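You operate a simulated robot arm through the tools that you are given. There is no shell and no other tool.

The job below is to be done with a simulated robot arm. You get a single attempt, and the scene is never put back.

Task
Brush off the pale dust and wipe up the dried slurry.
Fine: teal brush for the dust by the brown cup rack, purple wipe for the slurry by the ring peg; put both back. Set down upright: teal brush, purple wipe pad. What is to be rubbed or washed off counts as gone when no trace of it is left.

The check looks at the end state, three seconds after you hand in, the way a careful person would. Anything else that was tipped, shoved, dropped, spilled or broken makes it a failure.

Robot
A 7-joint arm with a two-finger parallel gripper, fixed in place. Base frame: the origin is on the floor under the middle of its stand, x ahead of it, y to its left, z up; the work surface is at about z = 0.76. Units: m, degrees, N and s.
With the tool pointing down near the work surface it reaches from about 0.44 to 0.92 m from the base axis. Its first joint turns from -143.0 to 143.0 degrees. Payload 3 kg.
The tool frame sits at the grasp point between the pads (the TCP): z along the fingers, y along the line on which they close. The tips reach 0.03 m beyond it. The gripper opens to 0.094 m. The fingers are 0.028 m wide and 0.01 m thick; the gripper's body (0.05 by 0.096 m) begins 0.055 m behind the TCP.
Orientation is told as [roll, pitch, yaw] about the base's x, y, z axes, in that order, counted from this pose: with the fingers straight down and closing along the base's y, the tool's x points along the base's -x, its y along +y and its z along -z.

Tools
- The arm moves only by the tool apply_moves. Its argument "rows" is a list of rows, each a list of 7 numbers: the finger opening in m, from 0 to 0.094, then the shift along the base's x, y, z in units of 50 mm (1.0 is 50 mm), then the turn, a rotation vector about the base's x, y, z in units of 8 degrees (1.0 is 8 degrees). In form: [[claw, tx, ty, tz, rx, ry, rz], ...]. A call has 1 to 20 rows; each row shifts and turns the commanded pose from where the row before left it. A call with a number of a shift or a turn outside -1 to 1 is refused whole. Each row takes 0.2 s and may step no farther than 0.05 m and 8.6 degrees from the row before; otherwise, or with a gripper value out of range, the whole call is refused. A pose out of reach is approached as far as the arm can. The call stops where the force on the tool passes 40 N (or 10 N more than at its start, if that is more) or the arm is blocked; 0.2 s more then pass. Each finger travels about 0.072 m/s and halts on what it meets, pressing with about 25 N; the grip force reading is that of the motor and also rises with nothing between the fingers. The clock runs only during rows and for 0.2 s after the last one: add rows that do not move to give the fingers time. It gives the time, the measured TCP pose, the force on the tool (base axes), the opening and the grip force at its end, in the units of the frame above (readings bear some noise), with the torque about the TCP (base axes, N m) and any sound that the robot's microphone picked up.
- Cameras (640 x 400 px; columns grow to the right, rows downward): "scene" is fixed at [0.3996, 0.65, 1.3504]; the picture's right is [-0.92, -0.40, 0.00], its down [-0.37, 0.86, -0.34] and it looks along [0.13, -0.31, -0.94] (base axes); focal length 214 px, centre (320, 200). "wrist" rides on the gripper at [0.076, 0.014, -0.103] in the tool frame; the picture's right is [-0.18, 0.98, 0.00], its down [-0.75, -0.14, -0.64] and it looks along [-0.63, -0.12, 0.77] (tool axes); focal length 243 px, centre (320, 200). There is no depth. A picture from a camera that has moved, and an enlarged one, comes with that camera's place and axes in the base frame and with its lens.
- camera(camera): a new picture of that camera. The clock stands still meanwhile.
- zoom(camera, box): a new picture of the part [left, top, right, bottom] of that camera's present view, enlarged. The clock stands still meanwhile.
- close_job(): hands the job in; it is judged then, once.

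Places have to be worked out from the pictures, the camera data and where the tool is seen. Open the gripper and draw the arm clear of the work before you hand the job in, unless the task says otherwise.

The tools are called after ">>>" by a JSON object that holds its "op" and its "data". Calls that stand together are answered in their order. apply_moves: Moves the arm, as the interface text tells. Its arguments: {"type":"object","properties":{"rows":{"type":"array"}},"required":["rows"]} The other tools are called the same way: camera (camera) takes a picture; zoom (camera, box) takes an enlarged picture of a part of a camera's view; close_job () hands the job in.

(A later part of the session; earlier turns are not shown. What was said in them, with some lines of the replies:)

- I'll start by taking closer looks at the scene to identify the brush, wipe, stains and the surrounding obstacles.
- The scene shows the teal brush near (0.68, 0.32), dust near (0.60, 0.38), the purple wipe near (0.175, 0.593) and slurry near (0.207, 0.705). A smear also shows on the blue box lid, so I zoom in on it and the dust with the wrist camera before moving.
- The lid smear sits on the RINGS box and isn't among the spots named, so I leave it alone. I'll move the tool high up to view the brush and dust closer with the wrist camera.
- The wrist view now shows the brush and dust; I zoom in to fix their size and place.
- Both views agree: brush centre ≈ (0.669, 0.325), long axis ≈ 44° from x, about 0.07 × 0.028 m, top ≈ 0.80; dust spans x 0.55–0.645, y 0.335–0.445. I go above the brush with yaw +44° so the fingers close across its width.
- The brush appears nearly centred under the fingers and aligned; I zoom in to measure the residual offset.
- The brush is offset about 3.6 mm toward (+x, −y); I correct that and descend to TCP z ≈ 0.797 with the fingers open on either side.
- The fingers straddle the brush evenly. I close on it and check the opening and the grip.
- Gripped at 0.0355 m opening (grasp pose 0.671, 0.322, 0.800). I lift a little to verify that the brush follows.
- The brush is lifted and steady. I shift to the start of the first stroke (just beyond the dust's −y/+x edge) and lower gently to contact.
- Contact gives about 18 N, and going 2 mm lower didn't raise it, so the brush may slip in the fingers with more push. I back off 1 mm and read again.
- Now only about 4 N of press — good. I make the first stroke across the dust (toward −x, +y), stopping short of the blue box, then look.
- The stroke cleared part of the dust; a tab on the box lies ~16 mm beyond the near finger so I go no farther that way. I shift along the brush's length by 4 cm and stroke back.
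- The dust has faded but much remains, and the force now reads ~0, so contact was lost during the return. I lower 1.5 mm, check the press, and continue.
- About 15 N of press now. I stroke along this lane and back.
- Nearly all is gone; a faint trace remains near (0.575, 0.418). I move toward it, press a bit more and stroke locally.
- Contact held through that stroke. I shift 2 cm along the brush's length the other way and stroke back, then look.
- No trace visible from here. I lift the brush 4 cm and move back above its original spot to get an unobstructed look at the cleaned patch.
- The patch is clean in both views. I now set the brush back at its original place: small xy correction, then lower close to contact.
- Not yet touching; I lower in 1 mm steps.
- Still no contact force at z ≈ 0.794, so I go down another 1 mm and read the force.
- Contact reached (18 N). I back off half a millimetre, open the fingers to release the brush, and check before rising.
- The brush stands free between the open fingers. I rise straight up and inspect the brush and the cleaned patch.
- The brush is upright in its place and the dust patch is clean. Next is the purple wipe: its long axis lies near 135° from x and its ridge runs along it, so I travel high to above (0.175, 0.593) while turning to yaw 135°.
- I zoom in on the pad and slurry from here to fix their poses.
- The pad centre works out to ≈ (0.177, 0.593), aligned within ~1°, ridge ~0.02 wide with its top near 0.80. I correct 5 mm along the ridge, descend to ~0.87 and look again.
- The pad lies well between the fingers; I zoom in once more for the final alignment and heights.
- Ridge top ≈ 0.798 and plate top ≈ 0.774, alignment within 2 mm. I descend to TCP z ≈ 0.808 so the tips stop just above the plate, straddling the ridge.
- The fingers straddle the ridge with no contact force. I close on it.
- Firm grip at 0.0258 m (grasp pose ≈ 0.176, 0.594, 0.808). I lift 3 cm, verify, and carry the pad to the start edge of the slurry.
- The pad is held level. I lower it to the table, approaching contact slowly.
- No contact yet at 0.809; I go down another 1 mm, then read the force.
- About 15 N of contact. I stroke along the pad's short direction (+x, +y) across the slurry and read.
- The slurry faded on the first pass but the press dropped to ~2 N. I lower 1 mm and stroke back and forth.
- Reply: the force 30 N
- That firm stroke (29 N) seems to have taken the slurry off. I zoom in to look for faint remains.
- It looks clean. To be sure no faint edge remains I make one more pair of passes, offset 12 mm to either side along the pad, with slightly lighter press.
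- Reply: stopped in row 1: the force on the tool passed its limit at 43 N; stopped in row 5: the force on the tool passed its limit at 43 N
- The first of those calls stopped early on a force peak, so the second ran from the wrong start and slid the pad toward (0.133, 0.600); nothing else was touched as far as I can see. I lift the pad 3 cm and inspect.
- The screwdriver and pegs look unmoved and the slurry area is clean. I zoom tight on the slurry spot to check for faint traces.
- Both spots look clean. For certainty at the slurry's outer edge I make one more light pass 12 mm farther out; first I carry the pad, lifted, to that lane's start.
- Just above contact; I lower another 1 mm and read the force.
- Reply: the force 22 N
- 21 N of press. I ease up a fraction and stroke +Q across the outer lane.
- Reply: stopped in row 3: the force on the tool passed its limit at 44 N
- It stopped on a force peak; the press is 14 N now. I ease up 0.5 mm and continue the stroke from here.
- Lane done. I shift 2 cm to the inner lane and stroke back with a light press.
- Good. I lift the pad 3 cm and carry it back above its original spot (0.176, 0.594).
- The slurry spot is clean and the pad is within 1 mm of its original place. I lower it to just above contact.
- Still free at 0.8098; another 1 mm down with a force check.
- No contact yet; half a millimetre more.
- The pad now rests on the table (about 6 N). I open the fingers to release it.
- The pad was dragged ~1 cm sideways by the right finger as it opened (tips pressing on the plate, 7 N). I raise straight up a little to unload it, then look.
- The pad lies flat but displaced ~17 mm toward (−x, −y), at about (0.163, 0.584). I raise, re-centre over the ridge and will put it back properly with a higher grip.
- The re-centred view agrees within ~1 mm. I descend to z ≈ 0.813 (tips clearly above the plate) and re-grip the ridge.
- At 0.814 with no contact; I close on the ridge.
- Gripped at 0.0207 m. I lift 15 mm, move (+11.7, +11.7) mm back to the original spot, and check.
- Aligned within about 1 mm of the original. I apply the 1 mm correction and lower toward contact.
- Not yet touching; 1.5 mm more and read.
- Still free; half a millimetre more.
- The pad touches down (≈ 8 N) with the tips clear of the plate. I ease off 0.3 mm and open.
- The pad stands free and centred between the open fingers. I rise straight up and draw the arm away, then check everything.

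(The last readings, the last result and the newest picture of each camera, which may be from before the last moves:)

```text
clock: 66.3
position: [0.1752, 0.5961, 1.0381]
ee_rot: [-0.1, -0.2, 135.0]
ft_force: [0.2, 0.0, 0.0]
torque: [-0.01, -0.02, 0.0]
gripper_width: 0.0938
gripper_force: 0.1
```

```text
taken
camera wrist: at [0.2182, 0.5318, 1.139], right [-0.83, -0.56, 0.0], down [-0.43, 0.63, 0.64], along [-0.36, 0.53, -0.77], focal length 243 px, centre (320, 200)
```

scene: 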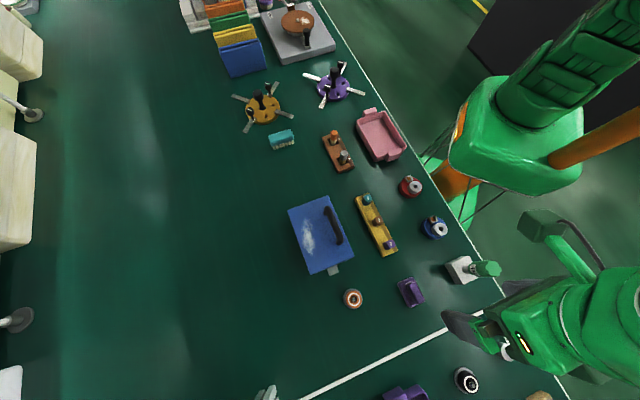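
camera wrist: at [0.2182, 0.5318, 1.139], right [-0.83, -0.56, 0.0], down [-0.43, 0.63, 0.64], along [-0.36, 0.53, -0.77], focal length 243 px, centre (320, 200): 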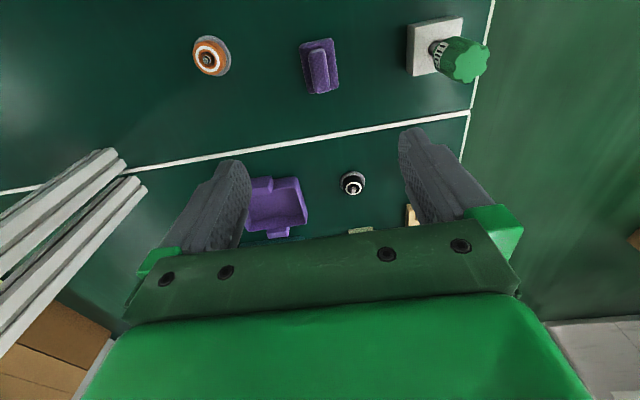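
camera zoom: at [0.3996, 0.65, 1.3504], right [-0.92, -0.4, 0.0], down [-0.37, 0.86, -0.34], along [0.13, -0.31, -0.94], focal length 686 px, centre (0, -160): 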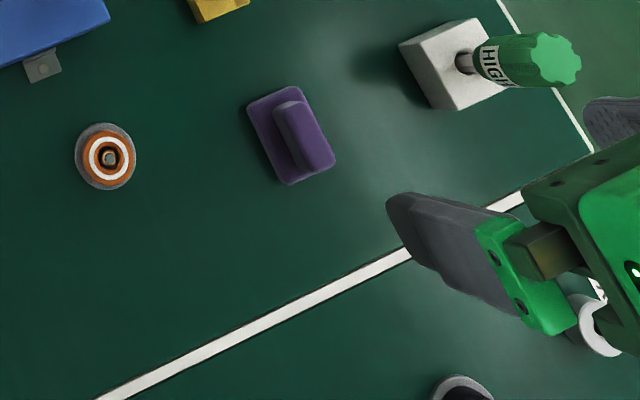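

The pad sits exactly where it began and both spots are clean. I retract to near the starting pose, well above everything, and take a last look at all objects.

>>> {"op": "apply_moves", "data": {"rows": [[0.094, 0.6, -0.55, 0, 0, 0, -0.9], [0.094, 0.6, -0.55, 0, 0, 0, -0.9], [0.094, 0.6, -0.55, 0, 0, 0, -0.9], [0.094, 0.6, -0.55, 0, 0, 0, -0.9], [0.094, 0, 0, 0, 0, 0, 0], [0.094, 0, 0, 0, 0, 0, 0]]}}

>>> {"op": "camera", "data": {"camera": "scene"}}

>>> {"op": "zoom", "data": {"camera": "scene", "box": [320, 250, 520, 375]}}

>>> {"op": "zoom", "data": {"camera": "scene", "box": [220, 60, 420, 185]}}

```text
clock: 67.8
position: [0.2956, 0.487, 1.0398]
ee_rot: [-0.1, -0.1, 106.1]
ft_force: [0.1, 0.3, 0.7]
torque: [0.0, 0.0, 0.03]
gripper_width: 0.0942
gripper_force: 0.1
```

```text
taken
```

scene: 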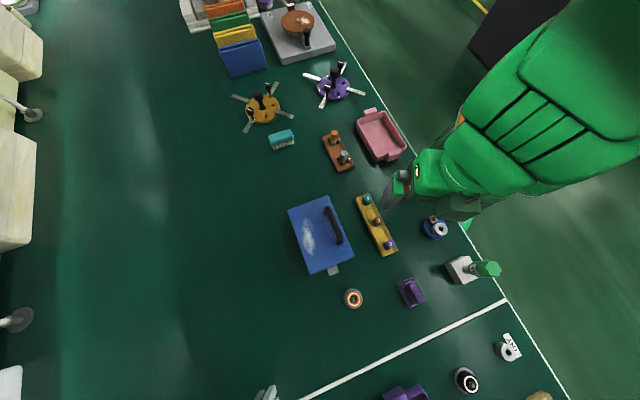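

```text
3.20 times, centred on (420, 312) of scene
camera zoom: at [0.3996, 0.65, 1.3504], right [-0.92, -0.4, 0.0], down [-0.37, 0.86, -0.34], along [0.13, -0.31, -0.94], focal length 686 px, centre (0, -160)
```

zoom: 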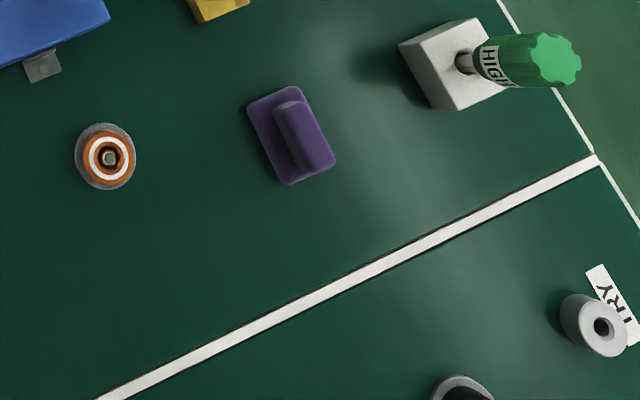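

```text
3.20 times, centred on (320, 122) of scene
camera zoom: at [0.3996, 0.65, 1.3504], right [-0.92, -0.4, 0.0], down [-0.37, 0.86, -0.34], along [0.13, -0.31, -0.94], focal length 686 px, centre (320, 448)
```

zoom: 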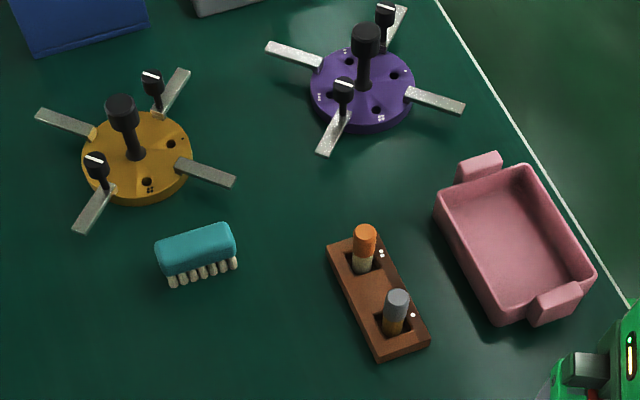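

Both spots are clean, the brush and wipe stand upright in their original places, the other objects look unmoved, and the open gripper is well clear. I hand the job in.

>>> {"op": "close_job", "data": {}}

```text
The job is handed in.
```

The dust by the brown cup rack and the slurry by the ring peg are both gone, with no trace left in the final close-up pictures. The teal brush and the purple wipe are upright and back where they started. The job is handed in, with the gripper open and the arm clear.

- **Wipe pad put back twice:** when I first released it, a finger dragged it about 17 mm sideways. I gripped it again and set it back to within about 1 mm of its original place.
- **Stray slide:** during an extra wiping pass, a force limit stopped one move early. The next move then started from the wrong place and slid the pad towards the screwdriver block. It touched nothing, and the other objects look unmoved in the last pictures.
- **Smear on the RINGS box:** the lid also has a pale smear. I left it, because you named only the dust by the cup rack and the slurry by the ring peg.
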